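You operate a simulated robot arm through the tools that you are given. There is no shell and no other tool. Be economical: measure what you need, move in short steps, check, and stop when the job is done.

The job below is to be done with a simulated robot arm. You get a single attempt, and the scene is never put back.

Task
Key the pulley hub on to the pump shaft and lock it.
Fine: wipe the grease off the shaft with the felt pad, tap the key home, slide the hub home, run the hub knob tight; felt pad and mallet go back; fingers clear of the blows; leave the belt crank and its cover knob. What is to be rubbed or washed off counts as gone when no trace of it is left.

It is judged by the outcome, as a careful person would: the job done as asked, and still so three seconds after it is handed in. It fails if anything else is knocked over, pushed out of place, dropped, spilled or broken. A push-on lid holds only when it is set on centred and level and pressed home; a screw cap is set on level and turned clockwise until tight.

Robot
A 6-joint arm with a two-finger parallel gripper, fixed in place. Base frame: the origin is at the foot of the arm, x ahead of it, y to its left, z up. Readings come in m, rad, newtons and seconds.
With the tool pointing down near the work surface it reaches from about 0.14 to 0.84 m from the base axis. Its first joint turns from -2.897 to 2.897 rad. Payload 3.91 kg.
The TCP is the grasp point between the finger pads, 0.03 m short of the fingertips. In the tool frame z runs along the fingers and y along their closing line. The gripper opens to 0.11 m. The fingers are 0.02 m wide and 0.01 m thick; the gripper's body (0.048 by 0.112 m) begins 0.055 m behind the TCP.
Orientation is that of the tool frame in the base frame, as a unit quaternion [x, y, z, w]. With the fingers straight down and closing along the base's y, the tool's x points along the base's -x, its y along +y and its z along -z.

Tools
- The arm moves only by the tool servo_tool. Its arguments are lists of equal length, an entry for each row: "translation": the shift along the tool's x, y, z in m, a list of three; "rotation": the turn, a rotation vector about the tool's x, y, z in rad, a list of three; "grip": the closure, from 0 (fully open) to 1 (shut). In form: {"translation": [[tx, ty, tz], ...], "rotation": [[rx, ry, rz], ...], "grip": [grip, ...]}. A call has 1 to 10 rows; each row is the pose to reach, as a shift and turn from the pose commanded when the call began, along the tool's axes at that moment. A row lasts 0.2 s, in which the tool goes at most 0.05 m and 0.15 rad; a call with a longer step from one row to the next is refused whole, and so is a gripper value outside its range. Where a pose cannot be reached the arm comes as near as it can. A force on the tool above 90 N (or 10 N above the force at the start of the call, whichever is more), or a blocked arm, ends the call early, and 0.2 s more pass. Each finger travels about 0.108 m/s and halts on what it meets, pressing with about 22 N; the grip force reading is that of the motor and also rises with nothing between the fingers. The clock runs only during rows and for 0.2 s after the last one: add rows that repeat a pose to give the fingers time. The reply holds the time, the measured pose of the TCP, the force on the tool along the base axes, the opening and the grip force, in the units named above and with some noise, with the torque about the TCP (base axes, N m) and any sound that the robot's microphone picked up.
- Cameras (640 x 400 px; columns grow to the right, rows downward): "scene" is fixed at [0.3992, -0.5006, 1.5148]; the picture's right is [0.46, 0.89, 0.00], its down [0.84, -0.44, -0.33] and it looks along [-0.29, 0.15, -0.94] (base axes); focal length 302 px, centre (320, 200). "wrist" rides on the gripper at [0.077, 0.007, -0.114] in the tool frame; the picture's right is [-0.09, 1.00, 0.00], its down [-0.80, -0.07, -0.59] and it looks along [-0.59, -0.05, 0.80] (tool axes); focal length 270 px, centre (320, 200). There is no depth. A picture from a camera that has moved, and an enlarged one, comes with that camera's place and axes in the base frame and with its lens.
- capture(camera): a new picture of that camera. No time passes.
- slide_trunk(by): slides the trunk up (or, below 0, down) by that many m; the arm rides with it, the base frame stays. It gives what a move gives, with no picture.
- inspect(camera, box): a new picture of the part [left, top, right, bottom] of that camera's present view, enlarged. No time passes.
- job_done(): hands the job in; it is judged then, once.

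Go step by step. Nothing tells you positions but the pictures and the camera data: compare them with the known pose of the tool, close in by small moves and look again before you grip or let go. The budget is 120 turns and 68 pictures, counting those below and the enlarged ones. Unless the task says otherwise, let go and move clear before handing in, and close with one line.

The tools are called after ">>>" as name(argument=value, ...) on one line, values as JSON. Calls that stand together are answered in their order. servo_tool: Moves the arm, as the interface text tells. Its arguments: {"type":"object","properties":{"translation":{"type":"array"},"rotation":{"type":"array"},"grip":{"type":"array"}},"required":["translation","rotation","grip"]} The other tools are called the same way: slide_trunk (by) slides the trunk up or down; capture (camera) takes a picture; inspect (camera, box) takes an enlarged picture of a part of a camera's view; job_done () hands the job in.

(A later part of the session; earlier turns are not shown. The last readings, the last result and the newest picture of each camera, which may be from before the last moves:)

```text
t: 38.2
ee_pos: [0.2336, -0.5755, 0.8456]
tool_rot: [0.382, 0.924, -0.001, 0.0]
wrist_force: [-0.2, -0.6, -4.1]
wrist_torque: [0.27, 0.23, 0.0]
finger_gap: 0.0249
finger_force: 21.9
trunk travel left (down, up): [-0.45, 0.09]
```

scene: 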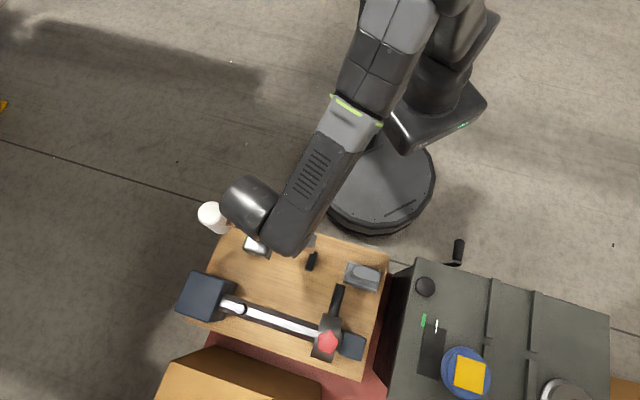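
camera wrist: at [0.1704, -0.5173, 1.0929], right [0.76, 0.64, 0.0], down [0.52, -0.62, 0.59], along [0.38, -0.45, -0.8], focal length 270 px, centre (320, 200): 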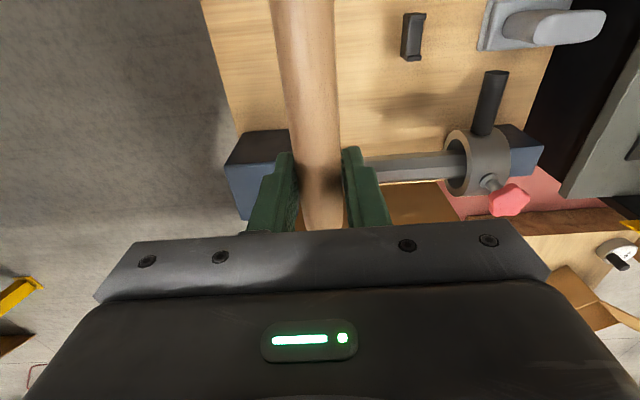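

>>> servo_tool(translation=[[0, 0, 0.003], [0, 0, 0.006]], rotation=[[0, 0, 0], [0, 0, 0]], grip=[0.85, 0.85])

>>> servo_tool(translation=[[0, 0, 0.003], [0, 0, 0.005]], rotation=[[0, 0, 0], [0, 0, 0]], grip=[0.85, 0.85])

>>> servo_tool(translation=[[0, 0, 0.003]], rotation=[[0, 0, 0]], grip=[0.85])

```text
t: 38.8
ee_pos: [0.2325, -0.5755, 0.8393]
tool_rot: [0.382, 0.924, 0.0, -0.001]
wrist_force: [0.1, 0.1, -4.2]
wrist_torque: [0.28, 0.25, -0.01]
finger_gap: 0.0251
finger_force: 22.0
trunk travel left (down, up): [-0.45, 0.09]
```

```text
t: 39.4
ee_pos: [0.2318, -0.5762, 0.835]
tool_rot: [0.382, 0.924, 0.0, 0.0]
wrist_force: [0.1, -0.7, -4.2]
wrist_torque: [0.27, 0.26, -0.01]
finger_gap: 0.0248
finger_force: 22.0
trunk travel left (down, up): [-0.45, 0.09]
```

```text
t: 39.8
ee_pos: [0.2326, -0.5756, 0.8317]
tool_rot: [0.381, 0.925, -0.001, 0.0]
wrist_force: [-0.1, -0.3, -3.9]
wrist_torque: [0.2, 0.24, -0.01]
finger_gap: 0.0249
finger_force: 22.0
trunk travel left (down, up): [-0.45, 0.09]
```

>>> servo_tool(translation=[[0, 0, 0.003]], rotation=[[0, 0, 0]], grip=[0.85])

>>> servo_tool(translation=[[0, 0, 0.003]], rotation=[[0, 0, 0]], grip=[0.85])

>>> servo_tool(translation=[[0, 0, 0.003]], rotation=[[0, 0, 0]], grip=[0.85])

>>> inspect(camera="scene", box=[180, 240, 300, 340])

```text
t: 40.2
ee_pos: [0.2327, -0.5755, 0.8283]
tool_rot: [0.381, 0.924, 0.0, 0.001]
wrist_force: [-0.7, 0.2, 0.6]
wrist_torque: [-0.11, -0.1, -0.03]
finger_gap: 0.025
finger_force: 22.2
trunk travel left (down, up): [-0.45, 0.09]
```

```text
t: 40.6
ee_pos: [0.2325, -0.5751, 0.8265]
tool_rot: [0.381, 0.924, 0.0, 0.001]
wrist_force: [-1.1, 1.1, 4.6]
wrist_torque: [-0.48, -0.49, 0.02]
finger_gap: 0.0249
finger_force: 21.7
trunk travel left (down, up): [-0.45, 0.09]
```

```text
t: 41.0
ee_pos: [0.2315, -0.5743, 0.8235]
tool_rot: [0.383, 0.924, 0.001, 0.0]
wrist_force: [-2.2, 1.2, 5.1]
wrist_torque: [-0.49, -0.44, -0.07]
finger_gap: 0.0249
finger_force: 21.8
trunk travel left (down, up): [-0.45, 0.09]
```

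```text
4.00 times, centred on (240, 290) of scene
camera zoom: at [0.3992, -0.5006, 1.5148], right [0.46, 0.89, 0.0], down [0.84, -0.44, -0.33], along [-0.29, 0.15, -0.94], focal length 1206 px, centre (640, -160)
```

zoom: 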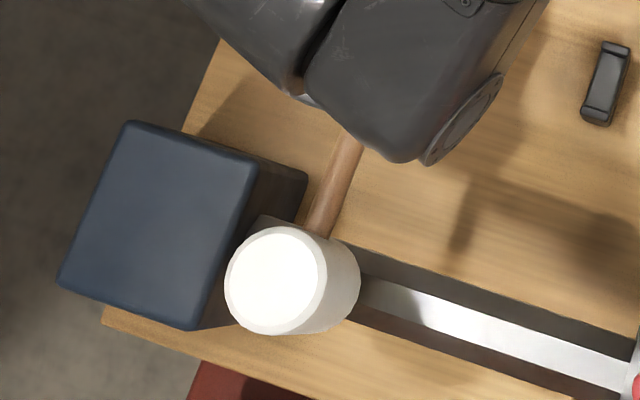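

Contact is at TCP z≈0.829, and a static push just slips in the grip, so real taps are needed. I'll raise the mallet about 8 cm and strike at full speed, then lift.

>>> servo_tool(translation=[[0, 0, -0.045], [0, 0, -0.085], [0, 0, -0.095], [0, 0, -0.048], [0, 0, 0.0], [0, 0, -0.03], [0, 0, -0.06]], rotation=[[0, 0, 0], [0, 0, 0], [0, 0, 0], [0, 0, 0], [0, 0, 0], [0, 0, 0], [0, 0, 0]], grip=[0.9, 0.9, 0.9, 0.9, 0.9, 0.9, 0.9])

>>> inspect(camera="scene", box=[180, 240, 300, 340])

```text
t: 42.6
ee_pos: [0.2325, -0.5751, 0.8836]
tool_rot: [0.382, 0.924, 0.0, 0.0]
wrist_force: [0.3, -0.7, -4.1]
wrist_torque: [0.25, 0.23, 0.0]
finger_gap: 0.0249
finger_force: 21.9
trunk travel left (down, up): [-0.45, 0.09]
```

```text
4.00 times, centred on (240, 290) of scene
camera zoom: at [0.3992, -0.5006, 1.5148], right [0.46, 0.89, 0.0], down [0.84, -0.44, -0.33], along [-0.29, 0.15, -0.94], focal length 1206 px, centre (640, -160)
```

zoom: 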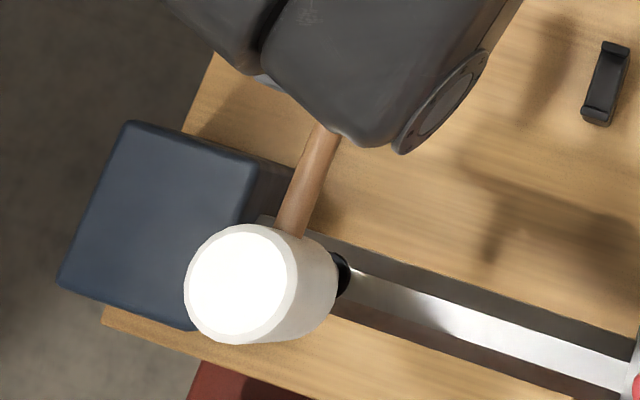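

The key is hidden from view, so I'll strike harder, adding a wrist swing, and then feel for the contact height.

>>> servo_tool(translation=[[0, 0, -0.02], [0, 0, -0.035], [0, 0, -0.035], [0, 0, 0.015], [0, 0, 0.065], [0, 0, 0.02], [0, 0, 0]], rotation=[[0, -0.14, 0], [0, -0.28, 0], [0, -0.28, 0], [0, -0.14, 0], [0, 0.0, 0], [0, 0, 0], [0, 0, 0]], grip=[0.9, 0.9, 0.9, 0.9, 0.9, 0.9, 0.9])

>>> servo_tool(translation=[[0, 0, 0.03], [0, 0, 0.048]], rotation=[[0, 0, 0], [0, 0, 0]], grip=[0.9, 0.9])

>>> servo_tool(translation=[[0, 0, 0.003], [0, 0, 0.006]], rotation=[[0, 0, 0], [0, 0, 0]], grip=[0.9, 0.9])

>>> inspect(camera="scene", box=[180, 240, 300, 340])

```text
t: 44.2
ee_pos: [0.2328, -0.5746, 0.8838]
tool_rot: [0.382, 0.924, 0.0, 0.001]
wrist_force: [0.2, 0.1, -3.9]
wrist_torque: [0.25, 0.2, -0.02]
finger_gap: 0.025
finger_force: 22.1
trunk travel left (down, up): [-0.45, 0.09]
```

```text
t: 44.8
ee_pos: [0.2331, -0.5735, 0.8348]
tool_rot: [0.382, 0.924, 0.0, 0.001]
wrist_force: [-0.2, -0.7, -4.7]
wrist_torque: [0.26, 0.29, -0.02]
finger_gap: 0.0248
finger_force: 22.5
trunk travel left (down, up): [-0.45, 0.09]
```

```text
t: 45.4
ee_pos: [0.2325, -0.5759, 0.8281]
tool_rot: [0.382, 0.924, 0.0, 0.0]
wrist_force: [0.6, -0.1, -4.6]
wrist_torque: [0.23, 0.23, 0.0]
finger_gap: 0.025
finger_force: 21.8
trunk travel left (down, up): [-0.45, 0.09]
```

```text
4.00 times, centred on (240, 290) of scene
camera zoom: at [0.3992, -0.5006, 1.5148], right [0.46, 0.89, 0.0], down [0.84, -0.44, -0.33], along [-0.29, 0.15, -0.94], focal length 1206 px, centre (640, -160)
```

zoom: 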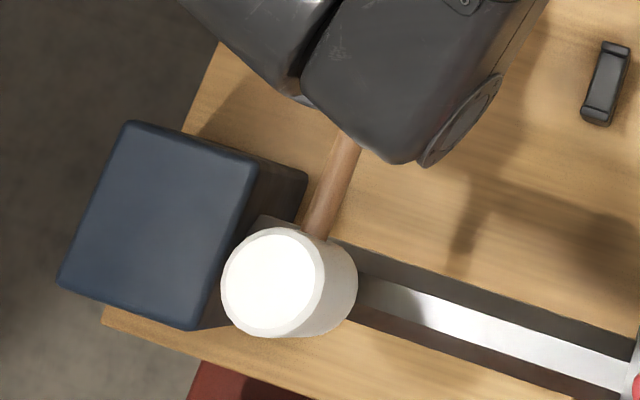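

There is no contact now where there was before, so the key has sunk. I'll keep feeling down.

>>> servo_tool(translation=[[0, 0, 0.003]], rotation=[[0, 0, 0]], grip=[0.9])

>>> servo_tool(translation=[[0, 0, 0.003]], rotation=[[0, 0, 0]], grip=[0.9])

>>> servo_tool(translation=[[0, 0, 0.003]], rotation=[[0, 0, 0]], grip=[0.9])

>>> servo_tool(translation=[[0, 0, 0.003]], rotation=[[0, 0, 0]], grip=[0.9])

```text
t: 45.8
ee_pos: [0.2329, -0.576, 0.8252]
tool_rot: [0.382, 0.924, 0.0, 0.0]
wrist_force: [0.2, 0.5, -3.6]
wrist_torque: [0.22, 0.22, 0.01]
finger_gap: 0.0248
finger_force: 22.2
trunk travel left (down, up): [-0.45, 0.09]
```

```text
t: 46.2
ee_pos: [0.2333, -0.5763, 0.8229]
tool_rot: [0.383, 0.924, 0.001, 0.0]
wrist_force: [-0.6, -0.6, -4.0]
wrist_torque: [0.24, 0.28, -0.02]
finger_gap: 0.0249
finger_force: 21.9
trunk travel left (down, up): [-0.45, 0.09]
```

```text
t: 46.6
ee_pos: [0.2328, -0.5766, 0.8202]
tool_rot: [0.382, 0.924, 0.0, 0.001]
wrist_force: [0.8, -0.9, -3.8]
wrist_torque: [0.26, 0.24, 0.02]
finger_gap: 0.0249
finger_force: 22.3
trunk travel left (down, up): [-0.45, 0.09]
```

```text
t: 47.0
ee_pos: [0.2317, -0.5759, 0.8187]
tool_rot: [0.382, 0.924, -0.001, 0.001]
wrist_force: [-0.8, 1.8, 4.9]
wrist_torque: [-0.49, -0.5, 0.04]
finger_gap: 0.0247
finger_force: 21.8
trunk travel left (down, up): [-0.45, 0.09]
```

The contact point is now about 10 mm lower, so blows work. I'll strike again.

>>> servo_tool(translation=[[0, 0, -0.04], [0, 0, -0.085], [0, 0, -0.085], [0, 0, -0.036], [0, 0, 0.013], [0, 0, -0.03], [0, 0, -0.05]], rotation=[[0, -0.14, 0], [0, -0.28, 0], [0, -0.28, 0], [0, -0.14, 0], [0, 0.0, 0], [0, 0, 0], [0, 0, 0]], grip=[0.9, 0.9, 0.9, 0.9, 0.9, 0.9, 0.9])

>>> servo_tool(translation=[[0, 0, 0.03], [0, 0, 0.048]], rotation=[[0, 0, 0], [0, 0, 0]], grip=[0.9, 0.9])

>>> servo_tool(translation=[[0, 0, 0.003]], rotation=[[0, 0, 0]], grip=[0.9])

>>> servo_tool(translation=[[0, 0, 0.003]], rotation=[[0, 0, 0]], grip=[0.9])

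```text
t: 48.6
ee_pos: [0.2322, -0.5756, 0.8678]
tool_rot: [0.382, 0.924, 0.001, -0.001]
wrist_force: [-0.1, 0.3, -4.4]
wrist_torque: [0.24, 0.22, -0.02]
finger_gap: 0.025
finger_force: 22.2
trunk travel left (down, up): [-0.45, 0.09]
```

```text
t: 49.2
ee_pos: [0.2328, -0.5747, 0.8198]
tool_rot: [0.383, 0.924, 0.0, 0.0]
wrist_force: [-0.3, 0.5, -4.1]
wrist_torque: [0.28, 0.28, 0.04]
finger_gap: 0.0252
finger_force: 21.7
trunk travel left (down, up): [-0.45, 0.09]
```

```text
t: 49.6
ee_pos: [0.2338, -0.5759, 0.8161]
tool_rot: [0.382, 0.924, 0.001, -0.001]
wrist_force: [1.2, 0.0, -4.5]
wrist_torque: [0.25, 0.25, 0.01]
finger_gap: 0.0246
finger_force: 21.8
trunk travel left (down, up): [-0.45, 0.09]
```

```text
t: 50.0
ee_pos: [0.2332, -0.5765, 0.8131]
tool_rot: [0.382, 0.924, 0.001, 0.0]
wrist_force: [0.0, 0.7, -4.4]
wrist_torque: [0.23, 0.26, 0.01]
finger_gap: 0.0246
finger_force: 22.0
trunk travel left (down, up): [-0.45, 0.09]
```

It has sunk further. I'll keep feeling down.

>>> servo_tool(translation=[[0, 0, 0.003]], rotation=[[0, 0, 0]], grip=[0.9])

>>> servo_tool(translation=[[0, 0, 0.003]], rotation=[[0, 0, 0]], grip=[0.9])

>>> servo_tool(translation=[[0, 0, 0.003]], rotation=[[0, 0, 0]], grip=[0.9])

```text
t: 50.4
ee_pos: [0.2324, -0.5764, 0.8106]
tool_rot: [0.383, 0.924, 0.0, 0.0]
wrist_force: [0.0, 0.1, -3.7]
wrist_torque: [0.28, 0.24, -0.01]
finger_gap: 0.0246
finger_force: 22.0
trunk travel left (down, up): [-0.45, 0.09]
```

```text
t: 50.8
ee_pos: [0.2332, -0.5753, 0.8073]
tool_rot: [0.381, 0.924, 0.001, 0.001]
wrist_force: [0.0, -0.7, -4.5]
wrist_torque: [0.26, 0.25, 0.02]
finger_gap: 0.0252
finger_force: 22.0
trunk travel left (down, up): [-0.45, 0.09]
```

```text
t: 51.2
ee_pos: [0.232, -0.5754, 0.8062]
tool_rot: [0.381, 0.925, -0.002, 0.001]
wrist_force: [-0.1, 1.9, 5.2]
wrist_torque: [-0.46, -0.49, 0.12]
finger_gap: 0.0251
finger_force: 21.7
trunk travel left (down, up): [-0.45, 0.09]
```

Contact is now at about 0.8065, near the shaft top level. I'll give one more blow, then lift away and look at the key.

>>> servo_tool(translation=[[0, 0, -0.04], [0, 0, -0.085], [0, 0, -0.085], [0, 0, -0.036], [0, 0, 0.008], [0, 0, -0.04], [0, 0, -0.09], [0.02, 0, -0.13], [0.06, 0, -0.15], [0.09, 0, -0.16]], rotation=[[0, -0.14, 0], [0, -0.28, 0], [0, -0.28, 0], [0, -0.14, 0], [0, 0.0, 0], [0, 0, 0], [0, 0, 0], [0, 0, 0], [0, 0, 0], [0, 0, 0]], grip=[0.9, 0.9, 0.9, 0.9, 0.9, 0.9, 0.9, 0.9, 0.9, 0.9])

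>>> inspect(camera="scene", box=[180, 240, 300, 340])

```text
t: 53.4
ee_pos: [0.1687, -0.5127, 0.9637]
tool_rot: [0.382, 0.924, 0.0, 0.0]
wrist_force: [0.1, 0.4, -4.3]
wrist_torque: [0.22, 0.24, -0.02]
finger_gap: 0.0252
finger_force: 22.3
trunk travel left (down, up): [-0.45, 0.09]
```

```text
4.00 times, centred on (240, 290) of scene
camera zoom: at [0.3992, -0.5006, 1.5148], right [0.46, 0.89, 0.0], down [0.84, -0.44, -0.33], along [-0.29, 0.15, -0.94], focal length 1206 px, centre (640, -160)
```

zoom: 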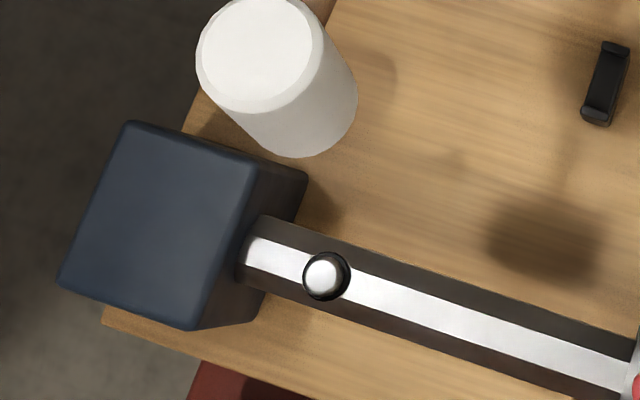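

The key now sits almost concentric in its hole. I'll zoom in to judge whether it is fully home.

>>> inspect(camera="scene", box=[222, 295, 262, 320])

>>> capture(camera="wrist")

```text
16.00 times, centred on (242, 308) of scene
camera zoom: at [0.3992, -0.5006, 1.5148], right [0.46, 0.89, 0.0], down [0.84, -0.44, -0.33], along [-0.29, 0.15, -0.94], focal length 4825 px, centre (1568, -1520)
```

zoom: 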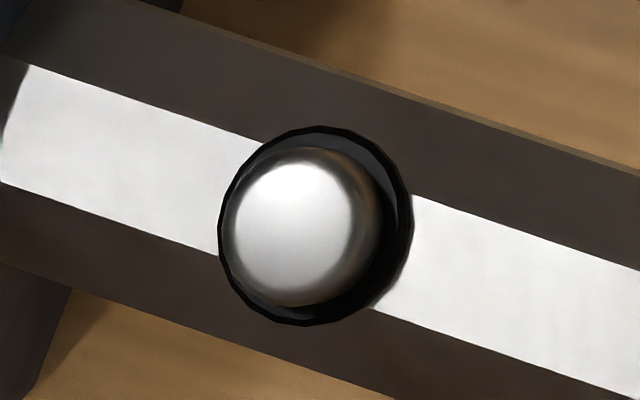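

```text
30 pictures are left
camera wrist: at [0.1182, -0.4539, 1.0783], right [0.77, 0.64, 0.0], down [0.52, -0.62, 0.59], along [0.38, -0.46, -0.8], focal length 270 px, centre (320, 200)
```

wrist: 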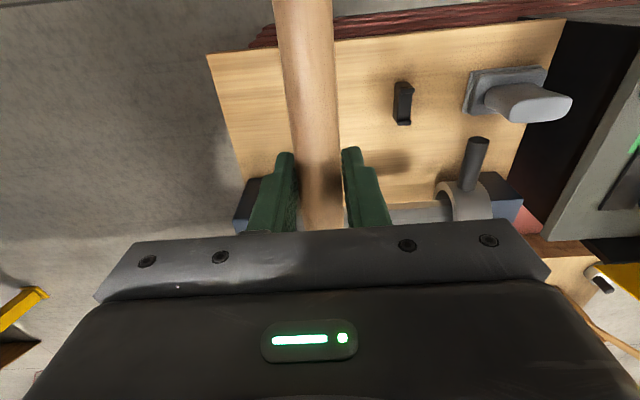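

The head still looks slightly proud, so I'll go back, feel the contact height again and strike until it stops moving.

>>> servo_tool(translation=[[-0.03, 0, 0.01], [-0.07, 0, 0.03], [-0.09, 0, 0.07], [-0.09, 0, 0.11], [-0.09, 0, 0.145], [-0.09, 0, 0.158]], rotation=[[0, 0, 0], [0, 0, 0], [0, 0, 0], [0, 0, 0], [0, 0, 0], [0, 0, 0]], grip=[0.9, 0.9, 0.9, 0.9, 0.9, 0.9])

>>> servo_tool(translation=[[0, 0, 0.003]], rotation=[[0, 0, 0]], grip=[0.9])

>>> servo_tool(translation=[[0, 0, 0.003]], rotation=[[0, 0, 0]], grip=[0.9])

>>> servo_tool(translation=[[0, 0, 0.003]], rotation=[[0, 0, 0]], grip=[0.9])

```text
t: 54.8
ee_pos: [0.2335, -0.5767, 0.8069]
tool_rot: [0.382, 0.924, 0.0, 0.0]
wrist_force: [0.8, -0.5, -4.3]
wrist_torque: [0.23, 0.25, 0.0]
finger_gap: 0.025
finger_force: 21.8
trunk travel left (down, up): [-0.45, 0.09]
```

```text
t: 55.2
ee_pos: [0.2343, -0.577, 0.8024]
tool_rot: [0.382, 0.924, 0.0, -0.001]
wrist_force: [-0.3, 0.0, -4.8]
wrist_torque: [0.23, 0.25, 0.0]
finger_gap: 0.0248
finger_force: 21.9
trunk travel left (down, up): [-0.45, 0.09]
```

```text
t: 55.6
ee_pos: [0.2323, -0.5752, 0.8016]
tool_rot: [0.382, 0.924, 0.0, 0.002]
wrist_force: [-0.2, 0.4, 1.5]
wrist_torque: [-0.25, -0.22, 0.01]
finger_gap: 0.025
finger_force: 22.4
trunk travel left (down, up): [-0.45, 0.09]
```

```text
t: 56.0
ee_pos: [0.2339, -0.5774, 0.7976]
tool_rot: [0.384, 0.923, 0.0, 0.001]
wrist_force: [-1.5, 1.5, 4.2]
wrist_torque: [-0.48, -0.43, -0.06]
finger_gap: 0.0249
finger_force: 22.3
trunk travel left (down, up): [-0.45, 0.09]
```

Another 5 mm down (contact 0.8015). I'll strike again and feel.

>>> servo_tool(translation=[[0, 0, -0.045], [0, 0, -0.088], [0, 0, -0.088], [0, 0, -0.04], [0, 0, 0.006], [0, 0, -0.02], [0, 0, -0.02]], rotation=[[0, -0.14, 0], [0, -0.28, 0], [0, -0.28, 0], [0, -0.14, 0], [0, 0.0, 0], [0, 0, 0], [0, 0, 0]], grip=[0.9, 0.9, 0.9, 0.9, 0.9, 0.9, 0.9])

>>> servo_tool(translation=[[0, 0, 0.014], [0, 0, 0.016]], rotation=[[0, 0, 0], [0, 0, 0]], grip=[0.9, 0.9])

>>> servo_tool(translation=[[0, 0, 0.002]], rotation=[[0, 0, 0]], grip=[0.9])

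>>> servo_tool(translation=[[0, 0, 0.002]], rotation=[[0, 0, 0]], grip=[0.9])

```text
t: 57.6
ee_pos: [0.2324, -0.5758, 0.816]
tool_rot: [0.382, 0.924, 0.001, -0.001]
wrist_force: [0.3, -0.3, -3.1]
wrist_torque: [0.26, 0.24, -0.01]
finger_gap: 0.025
finger_force: 21.7
trunk travel left (down, up): [-0.45, 0.09]
```

```text
t: 58.2
ee_pos: [0.2329, -0.5762, 0.8007]
tool_rot: [0.382, 0.924, 0.0, 0.0]
wrist_force: [-0.1, -0.6, -3.8]
wrist_torque: [0.27, 0.27, 0.0]
finger_gap: 0.025
finger_force: 22.7
trunk travel left (down, up): [-0.45, 0.09]
```

```text
t: 58.6
ee_pos: [0.2327, -0.5756, 0.7988]
tool_rot: [0.383, 0.924, 0.0, 0.0]
wrist_force: [-0.1, 0.2, -5.4]
wrist_torque: [0.28, 0.24, 0.01]
finger_gap: 0.025
finger_force: 21.9
trunk travel left (down, up): [-0.45, 0.09]
```

```text
t: 59.0
ee_pos: [0.2337, -0.5755, 0.7963]
tool_rot: [0.382, 0.924, 0.0, 0.0]
wrist_force: [-0.2, -0.1, -4.1]
wrist_torque: [0.23, 0.25, 0.03]
finger_gap: 0.0251
finger_force: 22.2
trunk travel left (down, up): [-0.45, 0.09]
```

The mallet has been tilting head-up in the grip, so the contact readings are mixed with that. I'll back off, pitch the tool to level the head, and look at the key and head.

>>> servo_tool(translation=[[0, 0, -0.045], [0, 0, -0.09], [0.02, 0, -0.13], [0.06, 0, -0.15], [0.09, 0, -0.16]], rotation=[[0, 0, 0], [0, 0, 0], [0, 0.05, 0], [0, 0.1, 0], [0, 0.16, 0]], grip=[0.9, 0.9, 0.9, 0.9, 0.9])

>>> inspect(camera="scene", box=[190, 230, 290, 330])

```text
t: 60.2
ee_pos: [0.1689, -0.5125, 0.9579]
tool_rot: [0.381, 0.921, 0.03, -0.074]
wrist_force: [0.7, 0.3, -4.2]
wrist_torque: [0.26, 0.25, 0.01]
finger_gap: 0.0249
finger_force: 22.2
trunk travel left (down, up): [-0.45, 0.09]
```

```text
4.00 times, centred on (240, 280) of scene
camera zoom: at [0.3992, -0.5006, 1.5148], right [0.46, 0.89, 0.0], down [0.84, -0.44, -0.33], along [-0.29, 0.15, -0.94], focal length 1206 px, centre (640, -120)
```

zoom: 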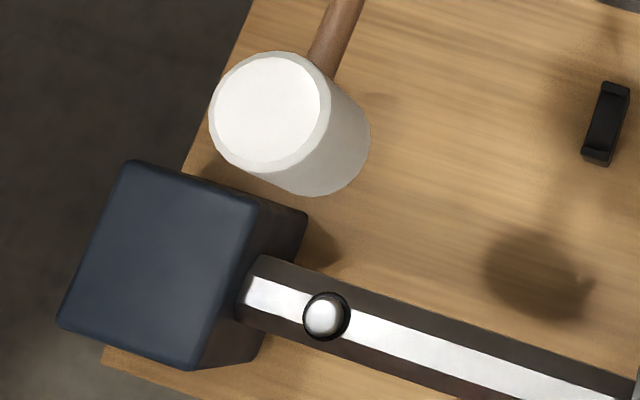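

The head is nearly level now. I'll zoom on the key once more.

>>> inspect(camera="scene", box=[222, 295, 262, 320])

```text
16.00 times, centred on (242, 308) of scene
camera zoom: at [0.3992, -0.5006, 1.5148], right [0.46, 0.89, 0.0], down [0.84, -0.44, -0.33], along [-0.29, 0.15, -0.94], focal length 4825 px, centre (1568, -1520)
```

zoom: 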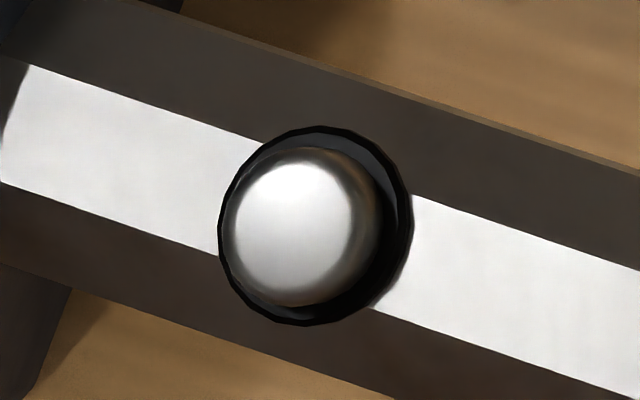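

The key looks unchanged since the third blow. I'll return with the head level, feel the contact, and hit squarely again to see whether it still moves.

>>> servo_tool(translation=[[-0.0296, 0, -0.0048], [-0.0691, 0, -0.0111], [-0.0888, 0, -0.0143], [-0.0952, 0, 0.0252], [-0.1015, 0, 0.0647], [-0.1079, 0, 0.104], [-0.1105, 0, 0.12]], rotation=[[0, 0, 0], [0, 0, 0], [0, 0, 0], [0, 0, 0], [0, 0, 0], [0, 0, 0], [0, 0, 0]], grip=[0.9, 0.9, 0.9, 0.9, 0.9, 0.9, 0.9])

>>> servo_tool(translation=[[-0.0005, 0, 0.003]], rotation=[[0, 0, 0]], grip=[0.9])

>>> servo_tool(translation=[[-0.0005, 0, 0.003]], rotation=[[0, 0, 0]], grip=[0.9])

>>> servo_tool(translation=[[-0.0005, 0, 0.003]], rotation=[[0, 0, 0]], grip=[0.9])

```text
t: 61.8
ee_pos: [0.2318, -0.577, 0.8195]
tool_rot: [0.381, 0.921, 0.03, -0.074]
wrist_force: [0.0, -0.5, -4.7]
wrist_torque: [0.25, 0.25, 0.01]
finger_gap: 0.025
finger_force: 22.0
trunk travel left (down, up): [-0.45, 0.09]
```

```text
t: 62.2
ee_pos: [0.233, -0.5762, 0.8173]
tool_rot: [0.38, 0.921, 0.03, -0.074]
wrist_force: [-1.1, -0.6, -3.6]
wrist_torque: [0.28, 0.28, 0.0]
finger_gap: 0.0246
finger_force: 22.4
trunk travel left (down, up): [-0.45, 0.09]
```

```text
t: 62.6
ee_pos: [0.2322, -0.5759, 0.8142]
tool_rot: [0.38, 0.922, 0.03, -0.074]
wrist_force: [-0.6, 0.2, -4.6]
wrist_torque: [0.25, 0.24, -0.02]
finger_gap: 0.0249
finger_force: 22.0
trunk travel left (down, up): [-0.45, 0.09]
```

```text
t: 63.0
ee_pos: [0.2327, -0.5754, 0.8122]
tool_rot: [0.381, 0.921, 0.03, -0.074]
wrist_force: [-0.7, 0.7, -0.6]
wrist_torque: [-0.1, -0.11, 0.05]
finger_gap: 0.0247
finger_force: 21.8
trunk travel left (down, up): [-0.45, 0.09]
```

With a level head the contact is 0.8125, about 8 mm above shaft level. I'll strike squarely.

>>> servo_tool(translation=[[0.0072, 0, -0.0444], [0.0143, 0, -0.0888], [0.0143, 0, -0.0888], [0.0067, 0, -0.0415], [-0.0008, 0, 0.006], [0.0032, 0, -0.0197], [0.0032, 0, -0.0197]], rotation=[[0, -0.14, 0], [0, -0.28, 0], [0, -0.28, 0], [0, -0.14, 0], [0, 0, 0], [0, 0, 0], [0, 0, 0]], grip=[0.9, 0.9, 0.9, 0.9, 0.9, 0.9, 0.9])

>>> servo_tool(translation=[[-0.0025, 0, 0.0155], [-0.0032, 0, 0.02]], rotation=[[0, 0, 0], [0, 0, 0]], grip=[0.9, 0.9])

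>>> servo_tool(translation=[[-0.0004, 0, 0.002]], rotation=[[0, 0, 0]], grip=[0.9])

>>> servo_tool(translation=[[-0.0004, 0, 0.002]], rotation=[[0, 0, 0]], grip=[0.9])

```text
t: 64.6
ee_pos: [0.2328, -0.577, 0.832]
tool_rot: [0.381, 0.921, 0.03, -0.074]
wrist_force: [-0.8, -0.9, -4.2]
wrist_torque: [0.28, 0.24, 0.0]
finger_gap: 0.0248
finger_force: 21.5
trunk travel left (down, up): [-0.45, 0.09]
```

```text
t: 65.2
ee_pos: [0.233, -0.576, 0.811]
tool_rot: [0.38, 0.921, 0.031, -0.074]
wrist_force: [0.5, -0.5, -4.7]
wrist_torque: [0.23, 0.23, 0.02]
finger_gap: 0.0252
finger_force: 21.6
trunk travel left (down, up): [-0.45, 0.09]
```

```text
t: 65.6
ee_pos: [0.2331, -0.5756, 0.8094]
tool_rot: [0.381, 0.921, 0.03, -0.074]
wrist_force: [-0.5, -0.1, -3.9]
wrist_torque: [0.2, 0.2, 0.0]
finger_gap: 0.0251
finger_force: 22.0
trunk travel left (down, up): [-0.45, 0.09]
```

```text
t: 66.0
ee_pos: [0.2315, -0.5757, 0.8084]
tool_rot: [0.381, 0.921, 0.03, -0.074]
wrist_force: [-2.4, 1.7, 4.4]
wrist_torque: [-0.45, -0.41, -0.04]
finger_gap: 0.0249
finger_force: 21.9
trunk travel left (down, up): [-0.45, 0.09]
```

Only about 3.5 mm lower, which slip alone could explain. I'll back off and compare the key's picture.

>>> servo_tool(translation=[[0.0072, 0, -0.0444], [0.0143, 0, -0.0888], [0.0365, 0, -0.125], [0.0785, 0, -0.133], [0.113, 0, -0.128]], rotation=[[0, 0, 0], [0, 0, 0], [0, 0, 0], [0, 0, 0], [0, 0, 0]], grip=[0.9, 0.9, 0.9, 0.9, 0.9])

>>> inspect(camera="scene", box=[222, 295, 262, 320])

```text
t: 67.2
ee_pos: [0.1672, -0.5114, 0.9516]
tool_rot: [0.381, 0.921, 0.03, -0.074]
wrist_force: [0.0, 0.4, -4.2]
wrist_torque: [0.25, 0.26, 0.01]
finger_gap: 0.0247
finger_force: 22.1
trunk travel left (down, up): [-0.45, 0.09]
```

```text
16.00 times, centred on (242, 308) of scene
camera zoom: at [0.3992, -0.5006, 1.5148], right [0.46, 0.89, 0.0], down [0.84, -0.44, -0.33], along [-0.29, 0.15, -0.94], focal length 4825 px, centre (1568, -1520)
```

zoom: 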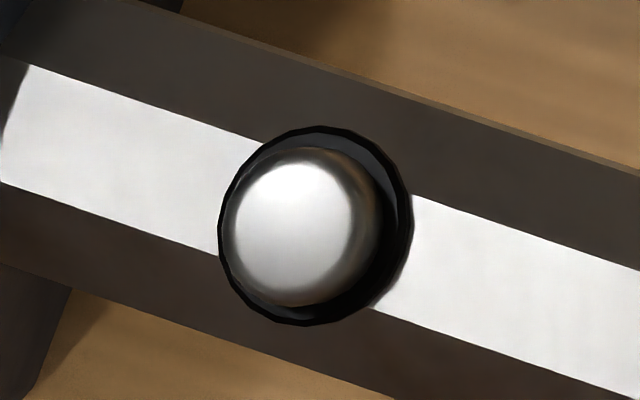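

Three pictures are identical, so the key is seated. I'll turn the mallet back around the vertical to its stowing heading, up high over its rest.

>>> servo_tool(translation=[[-0.0046, 0.0035, -0.0048], [-0.0093, 0.0071, -0.0096], [-0.0139, 0.0106, -0.0144], [-0.0186, 0.0141, -0.0192], [-0.0232, 0.0176, -0.024], [-0.0278, 0.0212, -0.0288], [-0.0325, 0.0247, -0.0336], [-0.0371, 0.0282, -0.0384], [-0.0418, 0.0318, -0.0432], [-0.0464, 0.0353, -0.048]], rotation=[[-0.0227, 0, 0.1411], [-0.0455, 0, 0.2823], [-0.0682, 0, 0.4234], [-0.091, 0, 0.5646], [-0.1137, 0, 0.7057], [-0.1364, 0, 0.8468], [-0.1592, 0, 0.988], [-0.1819, 0, 1.1291], [-0.2047, 0, 1.2703], [-0.2274, 0, 1.4114]], grip=[0.9, 0.9, 0.9, 0.9, 0.9, 0.9, 0.9, 0.9, 0.9, 0.9])

>>> servo_tool(translation=[[0, 0, 0]], rotation=[[-0.0224, 0, 0.139]], grip=[0.9])

>>> inspect(camera="scene", box=[160, 180, 360, 300])

>>> capture(camera="wrist")

```text
t: 69.4
ee_pos: [0.2318, -0.5243, 0.9921]
tool_rot: [0.892, 0.445, 0.072, -0.036]
wrist_force: [0.1, 0.1, -3.9]
wrist_torque: [0.29, -0.18, -0.02]
finger_gap: 0.0246
finger_force: 22.1
trunk travel left (down, up): [-0.45, 0.09]
```

```text
t: 69.8
ee_pos: [0.2317, -0.5251, 0.9919]
tool_rot: [0.921, 0.381, 0.073, -0.031]
wrist_force: [0.6, -0.2, -3.9]
wrist_torque: [0.23, -0.28, 0.01]
finger_gap: 0.0249
finger_force: 22.0
trunk travel left (down, up): [-0.45, 0.09]
```

```text
3.20 times, centred on (260, 240) of scene
camera zoom: at [0.3992, -0.5006, 1.5148], right [0.46, 0.89, 0.0], down [0.84, -0.44, -0.33], along [-0.29, 0.15, -0.94], focal length 965 px, centre (512, 72)
```

zoom: 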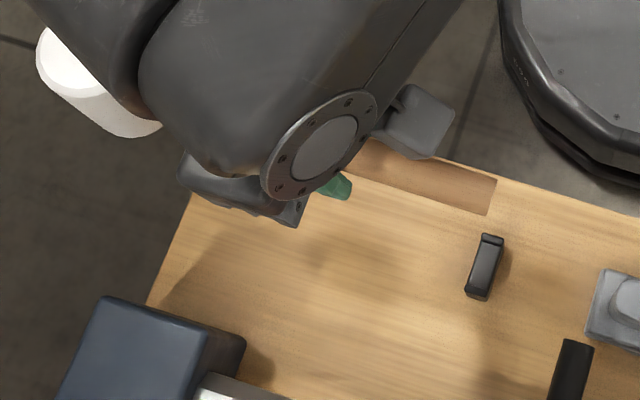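

```text
25 pictures are left
camera wrist: at [0.2765, -0.4894, 1.117], right [0.64, -0.77, -0.01], down [-0.68, -0.58, 0.46], along [-0.36, -0.29, -0.89], focal length 270 px, centre (320, 200)
```

wrist: 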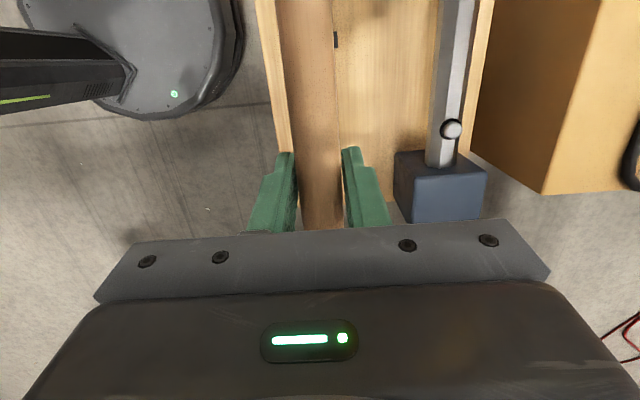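

The heading is restored. I'll lower over the original rest position, stopping about 3 cm above, and compare with the clip.

>>> servo_tool(translation=[[-0.0067, -0.001, 0.0411], [-0.0135, -0.0018, 0.0822], [-0.0202, -0.0018, 0.1234], [-0.0269, -0.0018, 0.1645], [-0.0337, -0.0018, 0.2056], [-0.0404, -0.0018, 0.2467]], rotation=[[0, 0.01, 0], [0, 0.02, 0], [0, 0.02, 0], [0, 0.02, 0], [0, 0.02, 0], [0, 0.02, 0]], grip=[0.9, 0.9, 0.9, 0.9, 0.9, 0.9])

>>> inspect(camera="scene", box=[200, 200, 360, 300])

>>> capture(camera="wrist")

```text
t: 71.2
ee_pos: [0.2318, -0.5241, 0.741]
tool_rot: [0.92, 0.382, 0.083, -0.035]
wrist_force: [0.5, 0.4, -4.6]
wrist_torque: [0.24, -0.3, -0.01]
finger_gap: 0.0249
finger_force: 22.1
trunk travel left (down, up): [-0.45, 0.09]
```

```text
4.00 times, centred on (280, 250) of scene
camera zoom: at [0.3992, -0.5006, 1.5148], right [0.46, 0.89, 0.0], down [0.84, -0.44, -0.33], along [-0.29, 0.15, -0.94], focal length 1206 px, centre (480, 0)
```

zoom: 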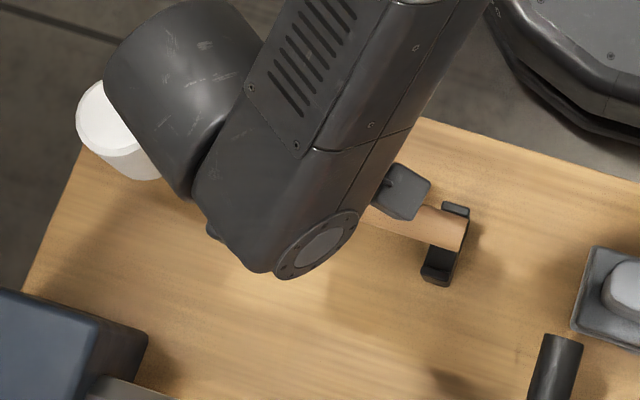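

```text
23 pictures are left
camera wrist: at [0.2738, -0.4904, 0.8678], right [0.64, -0.76, -0.02], down [-0.68, -0.58, 0.44], along [-0.35, -0.27, -0.9], focal length 270 px, centre (320, 200)
```

wrist: 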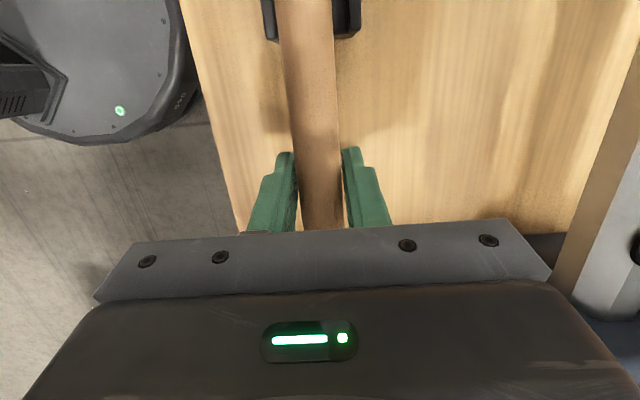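

The handle end is over the clip, within about 2 mm. I'll nudge it and lower the rest in small steps, watching forces.

>>> servo_tool(translation=[[-0.0018, 0.0015, 0.0098], [-0.0036, 0.0015, 0.0197]], rotation=[[0, 0, 0], [0, 0, 0]], grip=[0.9, 0.9])

>>> servo_tool(translation=[[-0.0007, 0, 0.004]], rotation=[[0, 0, 0]], grip=[0.9])

>>> servo_tool(translation=[[-0.0007, 0, 0.004]], rotation=[[0, 0, 0]], grip=[0.9])

>>> servo_tool(translation=[[-0.0005, 0, 0.003]], rotation=[[0, 0, 0]], grip=[0.9])

```text
t: 71.8
ee_pos: [0.2311, -0.5248, 0.7208]
tool_rot: [0.92, 0.381, 0.082, -0.035]
wrist_force: [1.6, -0.2, -4.2]
wrist_torque: [0.24, -0.21, 0.0]
finger_gap: 0.0249
finger_force: 22.0
trunk travel left (down, up): [-0.45, 0.09]
```

```text
t: 72.2
ee_pos: [0.2311, -0.5246, 0.7178]
tool_rot: [0.92, 0.383, 0.082, -0.034]
wrist_force: [0.1, -0.7, -4.8]
wrist_torque: [0.25, -0.24, 0.01]
finger_gap: 0.0249
finger_force: 22.0
trunk travel left (down, up): [-0.45, 0.09]
```

```text
t: 72.6
ee_pos: [0.2308, -0.5237, 0.7131]
tool_rot: [0.92, 0.382, 0.083, -0.034]
wrist_force: [0.7, -0.3, -4.5]
wrist_torque: [0.25, -0.25, 0.03]
finger_gap: 0.0248
finger_force: 22.1
trunk travel left (down, up): [-0.45, 0.09]
```

```text
t: 73.0
ee_pos: [0.2303, -0.5253, 0.7104]
tool_rot: [0.92, 0.382, 0.083, -0.034]
wrist_force: [0.6, 0.3, -1.1]
wrist_torque: [0.41, -0.41, -0.02]
finger_gap: 0.0249
finger_force: 22.2
trunk travel left (down, up): [-0.45, 0.09]
```

The handle end is touching the clip first. I'll go slightly lower and let the head settle.

>>> servo_tool(translation=[[-0.0004, 0, 0.002]], rotation=[[0, 0, 0]], grip=[0.9])

>>> servo_tool(translation=[[-0.0002, 0, 0.001]], rotation=[[0, 0.02, 0]], grip=[0.9])

>>> inspect(camera="scene", box=[200, 200, 360, 300])

```text
t: 73.4
ee_pos: [0.2312, -0.5252, 0.7085]
tool_rot: [0.92, 0.382, 0.083, -0.035]
wrist_force: [-0.7, -0.3, -2.4]
wrist_torque: [0.38, -0.41, -0.01]
finger_gap: 0.0247
finger_force: 21.9
trunk travel left (down, up): [-0.45, 0.09]
```

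```text
t: 73.8
ee_pos: [0.2302, -0.5251, 0.7085]
tool_rot: [0.919, 0.381, 0.092, -0.038]
wrist_force: [-0.8, 0.1, 2.5]
wrist_torque: [-0.49, 0.54, -0.12]
finger_gap: 0.0247
finger_force: 21.6
trunk travel left (down, up): [-0.45, 0.09]
```

```text
4.00 times, centred on (280, 250) of scene
camera zoom: at [0.3992, -0.5006, 1.5148], right [0.46, 0.89, 0.0], down [0.84, -0.44, -0.33], along [-0.29, 0.15, -0.94], focal length 1206 px, centre (480, 0)
```

zoom: 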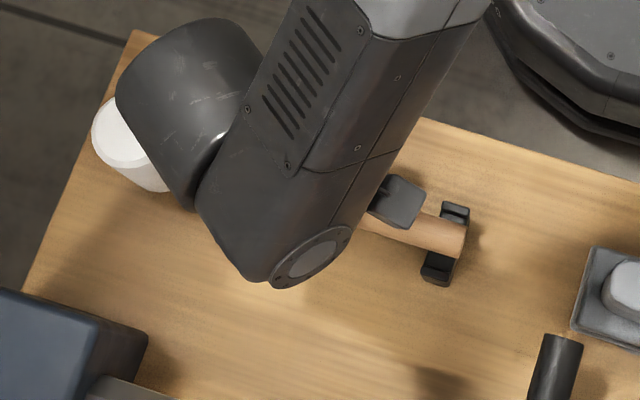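

The head is on the bench and the handle is in the clip. I'll release and rise vertically, then level the tool.

>>> servo_tool(translation=[[0, 0, 0], [0, 0, 0], [0.006, 0, -0.0294], [0.0139, 0, -0.0686], [0.0239, 0, -0.1176], [0.0298, 0, -0.147]], rotation=[[0, 0, 0], [0, 0, 0], [0, 0, 0], [0, 0, 0], [0, -0.1, 0], [0, -0.2, 0]], grip=[0.45, 0.45, 0.45, 0.45, 0.45, 0.45])

>>> inspect(camera="scene", box=[160, 200, 400, 390])

>>> capture(camera="wrist")

```text
t: 75.2
ee_pos: [0.2298, -0.5247, 0.8565]
tool_rot: [0.924, 0.384, -0.001, 0.0]
wrist_force: [-0.4, 0.5, -0.1]
wrist_torque: [-0.04, -0.03, -0.03]
finger_gap: 0.0606
finger_force: 0.1
trunk travel left (down, up): [-0.45, 0.09]
```

```text
2.11 times, centred on (280, 295) of scene
camera zoom: at [0.3992, -0.5006, 1.5148], right [0.46, 0.89, 0.0], down [0.84, -0.44, -0.33], along [-0.29, 0.15, -0.94], focal length 635 px, centre (404, 0)
```

zoom: 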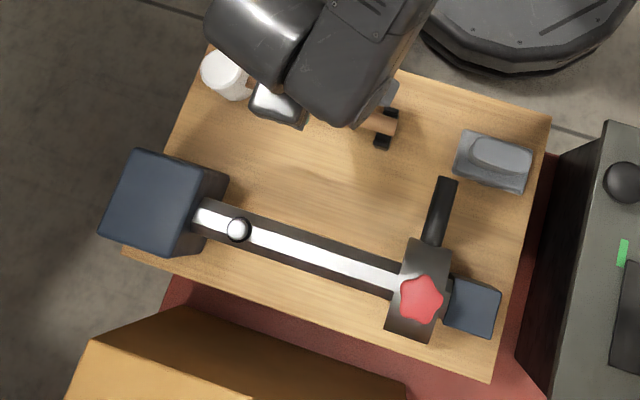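

```text
20 pictures are left
camera wrist: at [0.2892, -0.4757, 0.9709], right [0.64, -0.77, 0.0], down [-0.61, -0.52, 0.6], along [-0.46, -0.38, -0.8], focal length 270 px, centre (320, 200)
```

wrist: 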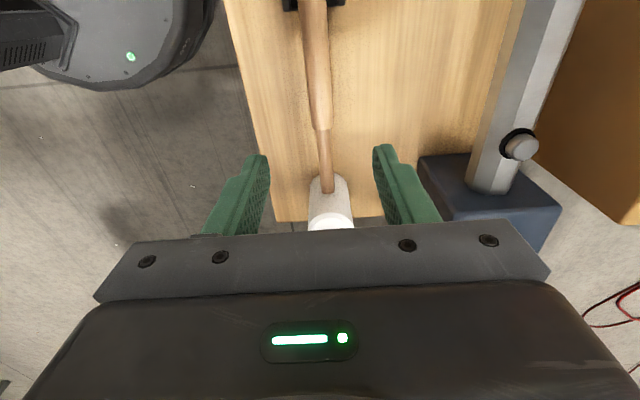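

The mallet is back as found. Now I'll turn to face across the shaft and move above the hub's black handle near (0.404,-0.452), which I'll use to slide the hub.

>>> servo_tool(translation=[[0.0, 0.0, -0.02], [0.02, 0.008, -0.0435], [0.042, 0.017, -0.0435], [0.064, 0.026, -0.0435], [0.086, 0.035, -0.0435], [0.108, 0.044, -0.0435], [0.13, 0.053, -0.0435], [0.15, 0.062, -0.0435], [0.165, 0.068, -0.0435], [0.1745, 0.0716, -0.0435]], rotation=[[0, 0, -0.149], [0, 0, -0.298], [0, 0, -0.447], [0, 0, -0.596], [0, 0, -0.745], [0, 0, -0.894], [0, 0, -1.043], [0, 0, -1.192], [0, 0, -1.341], [0, 0, -1.49]], grip=[0.45, 0.45, 0.45, 0.45, 0.45, 0.45, 0.45, 0.45, 0.45, 0.45])

>>> servo_tool(translation=[[0, 0, 0]], rotation=[[0, 0, -0.081]], grip=[0.45])

>>> capture(camera="wrist")

```text
t: 77.4
ee_pos: [0.4054, -0.4493, 0.9017]
tool_rot: [0.418, 0.909, 0.001, 0.0]
wrist_force: [0.9, -0.5, -0.1]
wrist_torque: [-0.02, -0.01, 0.03]
finger_gap: 0.0606
finger_force: 0.0
trunk travel left (down, up): [-0.45, 0.09]
```

```text
t: 77.8
ee_pos: [0.4048, -0.4527, 0.901]
tool_rot: [0.381, 0.925, 0.0, 0.0]
wrist_force: [0.3, -0.1, 0.0]
wrist_torque: [0.01, 0.01, -0.02]
finger_gap: 0.0604
finger_force: 0.1
trunk travel left (down, up): [-0.45, 0.09]
```

```text
19 pictures are left
camera wrist: at [0.3542, -0.3928, 1.0151], right [0.76, 0.64, 0.0], down [0.52, -0.62, 0.59], along [0.38, -0.45, -0.8], focal length 270 px, centre (320, 200)
```

wrist: 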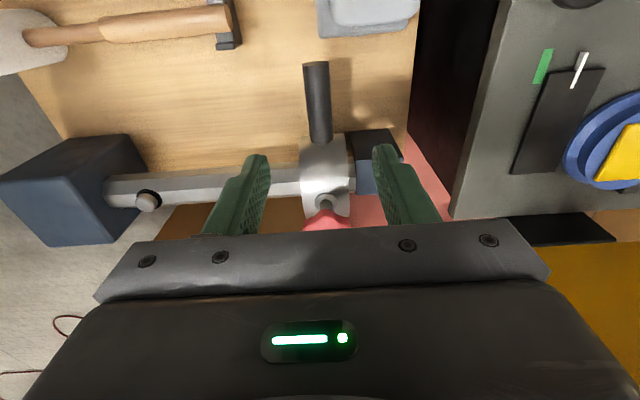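

The handle is directly below, straight and centred. I'll lower to z≈0.733 and grip it.

>>> servo_tool(translation=[[-0.001, 0, 0.04], [-0.002, 0, 0.08], [-0.002, 0, 0.12], [-0.002, 0, 0.15], [-0.002, 0, 0.168], [-0.002, 0, 0.168], [-0.002, 0, 0.168], [-0.002, 0, 0.168]], rotation=[[0, 0, 0], [0, 0, 0], [0, 0, 0], [0, 0, 0], [0, 0, 0], [0, 0, 0], [0, 0, 0], [0, 0, 0]], grip=[0.45, 0.45, 0.45, 0.45, 0.45, 0.85, 0.85, 0.85])

>>> capture(camera="wrist")

```text
t: 79.6
ee_pos: [0.4059, -0.4537, 0.7323]
tool_rot: [0.383, 0.924, 0.001, 0.0]
wrist_force: [-10.2, -12.3, -5.9]
wrist_torque: [-0.86, -0.79, -0.02]
finger_gap: 0.0255
finger_force: 45.1
trunk travel left (down, up): [-0.45, 0.09]
```

```text
18 pictures are left
camera wrist: at [0.3548, -0.3956, 0.8473], right [0.77, 0.64, 0.0], down [0.52, -0.62, 0.59], along [0.38, -0.46, -0.8], focal length 270 px, centre (320, 200)
```

wrist: 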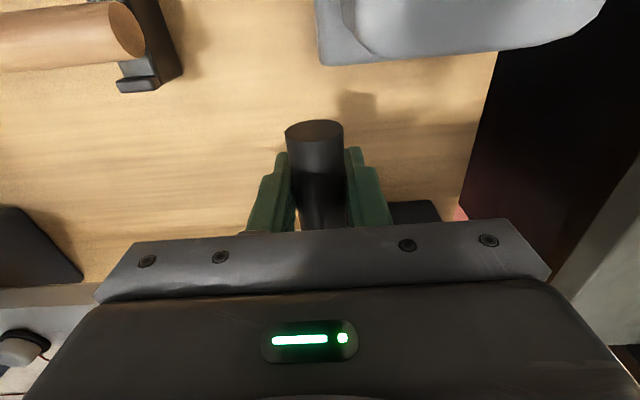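

The handle is gripped, with some side force. I'll start sliding toward the block along −y of the tool.

>>> servo_tool(translation=[[0, -0.005, 0], [0, -0.012, 0], [0, -0.02, 0]], rotation=[[0, 0, 0], [0, 0, 0], [0, 0, 0]], grip=[0.85, 0.85, 0.85])

>>> inspect(camera="scene", box=[200, 260, 380, 370])

```text
t: 80.4
ee_pos: [0.3917, -0.4664, 0.7337]
tool_rot: [0.381, 0.924, 0.001, 0.0]
wrist_force: [1.3, -1.0, -3.6]
wrist_torque: [-0.09, -0.37, 0.2]
finger_gap: 0.0255
finger_force: 45.2
trunk travel left (down, up): [-0.45, 0.09]
```

```text
3.56 times, centred on (290, 315) of scene
camera zoom: at [0.3992, -0.5006, 1.5148], right [0.46, 0.89, 0.0], down [0.84, -0.44, -0.33], along [-0.29, 0.15, -0.94], focal length 1072 px, centre (427, -209)
```

zoom: 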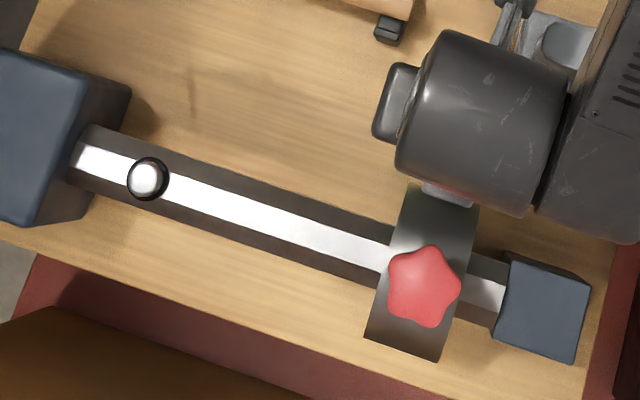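

The hub slides freely. I'll continue 0.11 m, short of the key.

>>> servo_tool(translation=[[0, -0.02, 0], [0, -0.04, 0], [0, -0.06, 0], [0, -0.08, 0], [0, -0.1, 0], [0, -0.12, 0]], rotation=[[0, 0, 0], [0, 0, 0], [0, 0, 0], [0, 0, 0], [0, 0, 0], [0, 0, 0]], grip=[0.85, 0.85, 0.85, 0.85, 0.85, 0.85])

>>> inspect(camera="scene", box=[180, 260, 340, 360])

```text
t: 81.8
ee_pos: [0.3067, -0.5538, 0.7334]
tool_rot: [0.382, 0.924, 0.0, 0.0]
wrist_force: [2.5, -4.2, 5.5]
wrist_torque: [-0.13, -0.59, 0.03]
finger_gap: 0.0255
finger_force: 45.2
trunk travel left (down, up): [-0.45, 0.09]
```

```text
4.00 times, centred on (260, 310) of scene
camera zoom: at [0.3992, -0.5006, 1.5148], right [0.46, 0.89, 0.0], down [0.84, -0.44, -0.33], along [-0.29, 0.15, -0.94], focal length 1206 px, centre (560, -240)
```

zoom: 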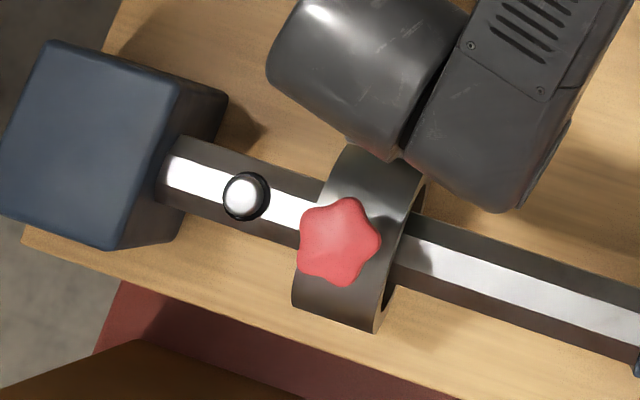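

The hub is close to the key. I'll advance in slow steps over it, monitoring forces.

>>> servo_tool(translation=[[0, -0.01, 0], [0, -0.02, 0], [0, -0.03, 0]], rotation=[[0, 0, 0], [0, 0, 0], [0, 0, 0]], grip=[0.85, 0.85, 0.85])

>>> servo_tool(translation=[[0, -0.01, 0], [0, -0.02, 0]], rotation=[[0, 0, 0], [0, 0, 0]], grip=[0.85, 0.85])

>>> inspect(camera="scene", box=[180, 260, 340, 360])

```text
t: 82.6
ee_pos: [0.2855, -0.574, 0.7327]
tool_rot: [0.381, 0.924, 0.0, 0.001]
wrist_force: [4.0, -3.6, 1.3]
wrist_torque: [-0.69, -0.93, 0.04]
finger_gap: 0.0254
finger_force: 45.0
trunk travel left (down, up): [-0.45, 0.09]
```

```text
t: 83.2
ee_pos: [0.2714, -0.5874, 0.7328]
tool_rot: [0.382, 0.924, 0.001, -0.001]
wrist_force: [3.0, -3.8, 2.9]
wrist_torque: [0.08, -0.28, 0.02]
finger_gap: 0.0253
finger_force: 45.2
trunk travel left (down, up): [-0.45, 0.09]
```

```text
4.00 times, centred on (260, 310) of scene
camera zoom: at [0.3992, -0.5006, 1.5148], right [0.46, 0.89, 0.0], down [0.84, -0.44, -0.33], along [-0.29, 0.15, -0.94], focal length 1206 px, centre (560, -240)
```

zoom: 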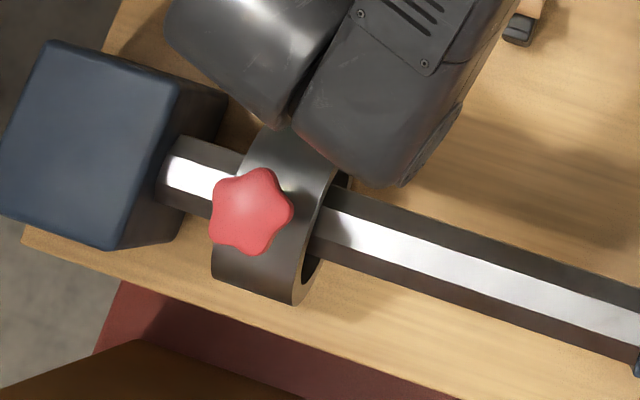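

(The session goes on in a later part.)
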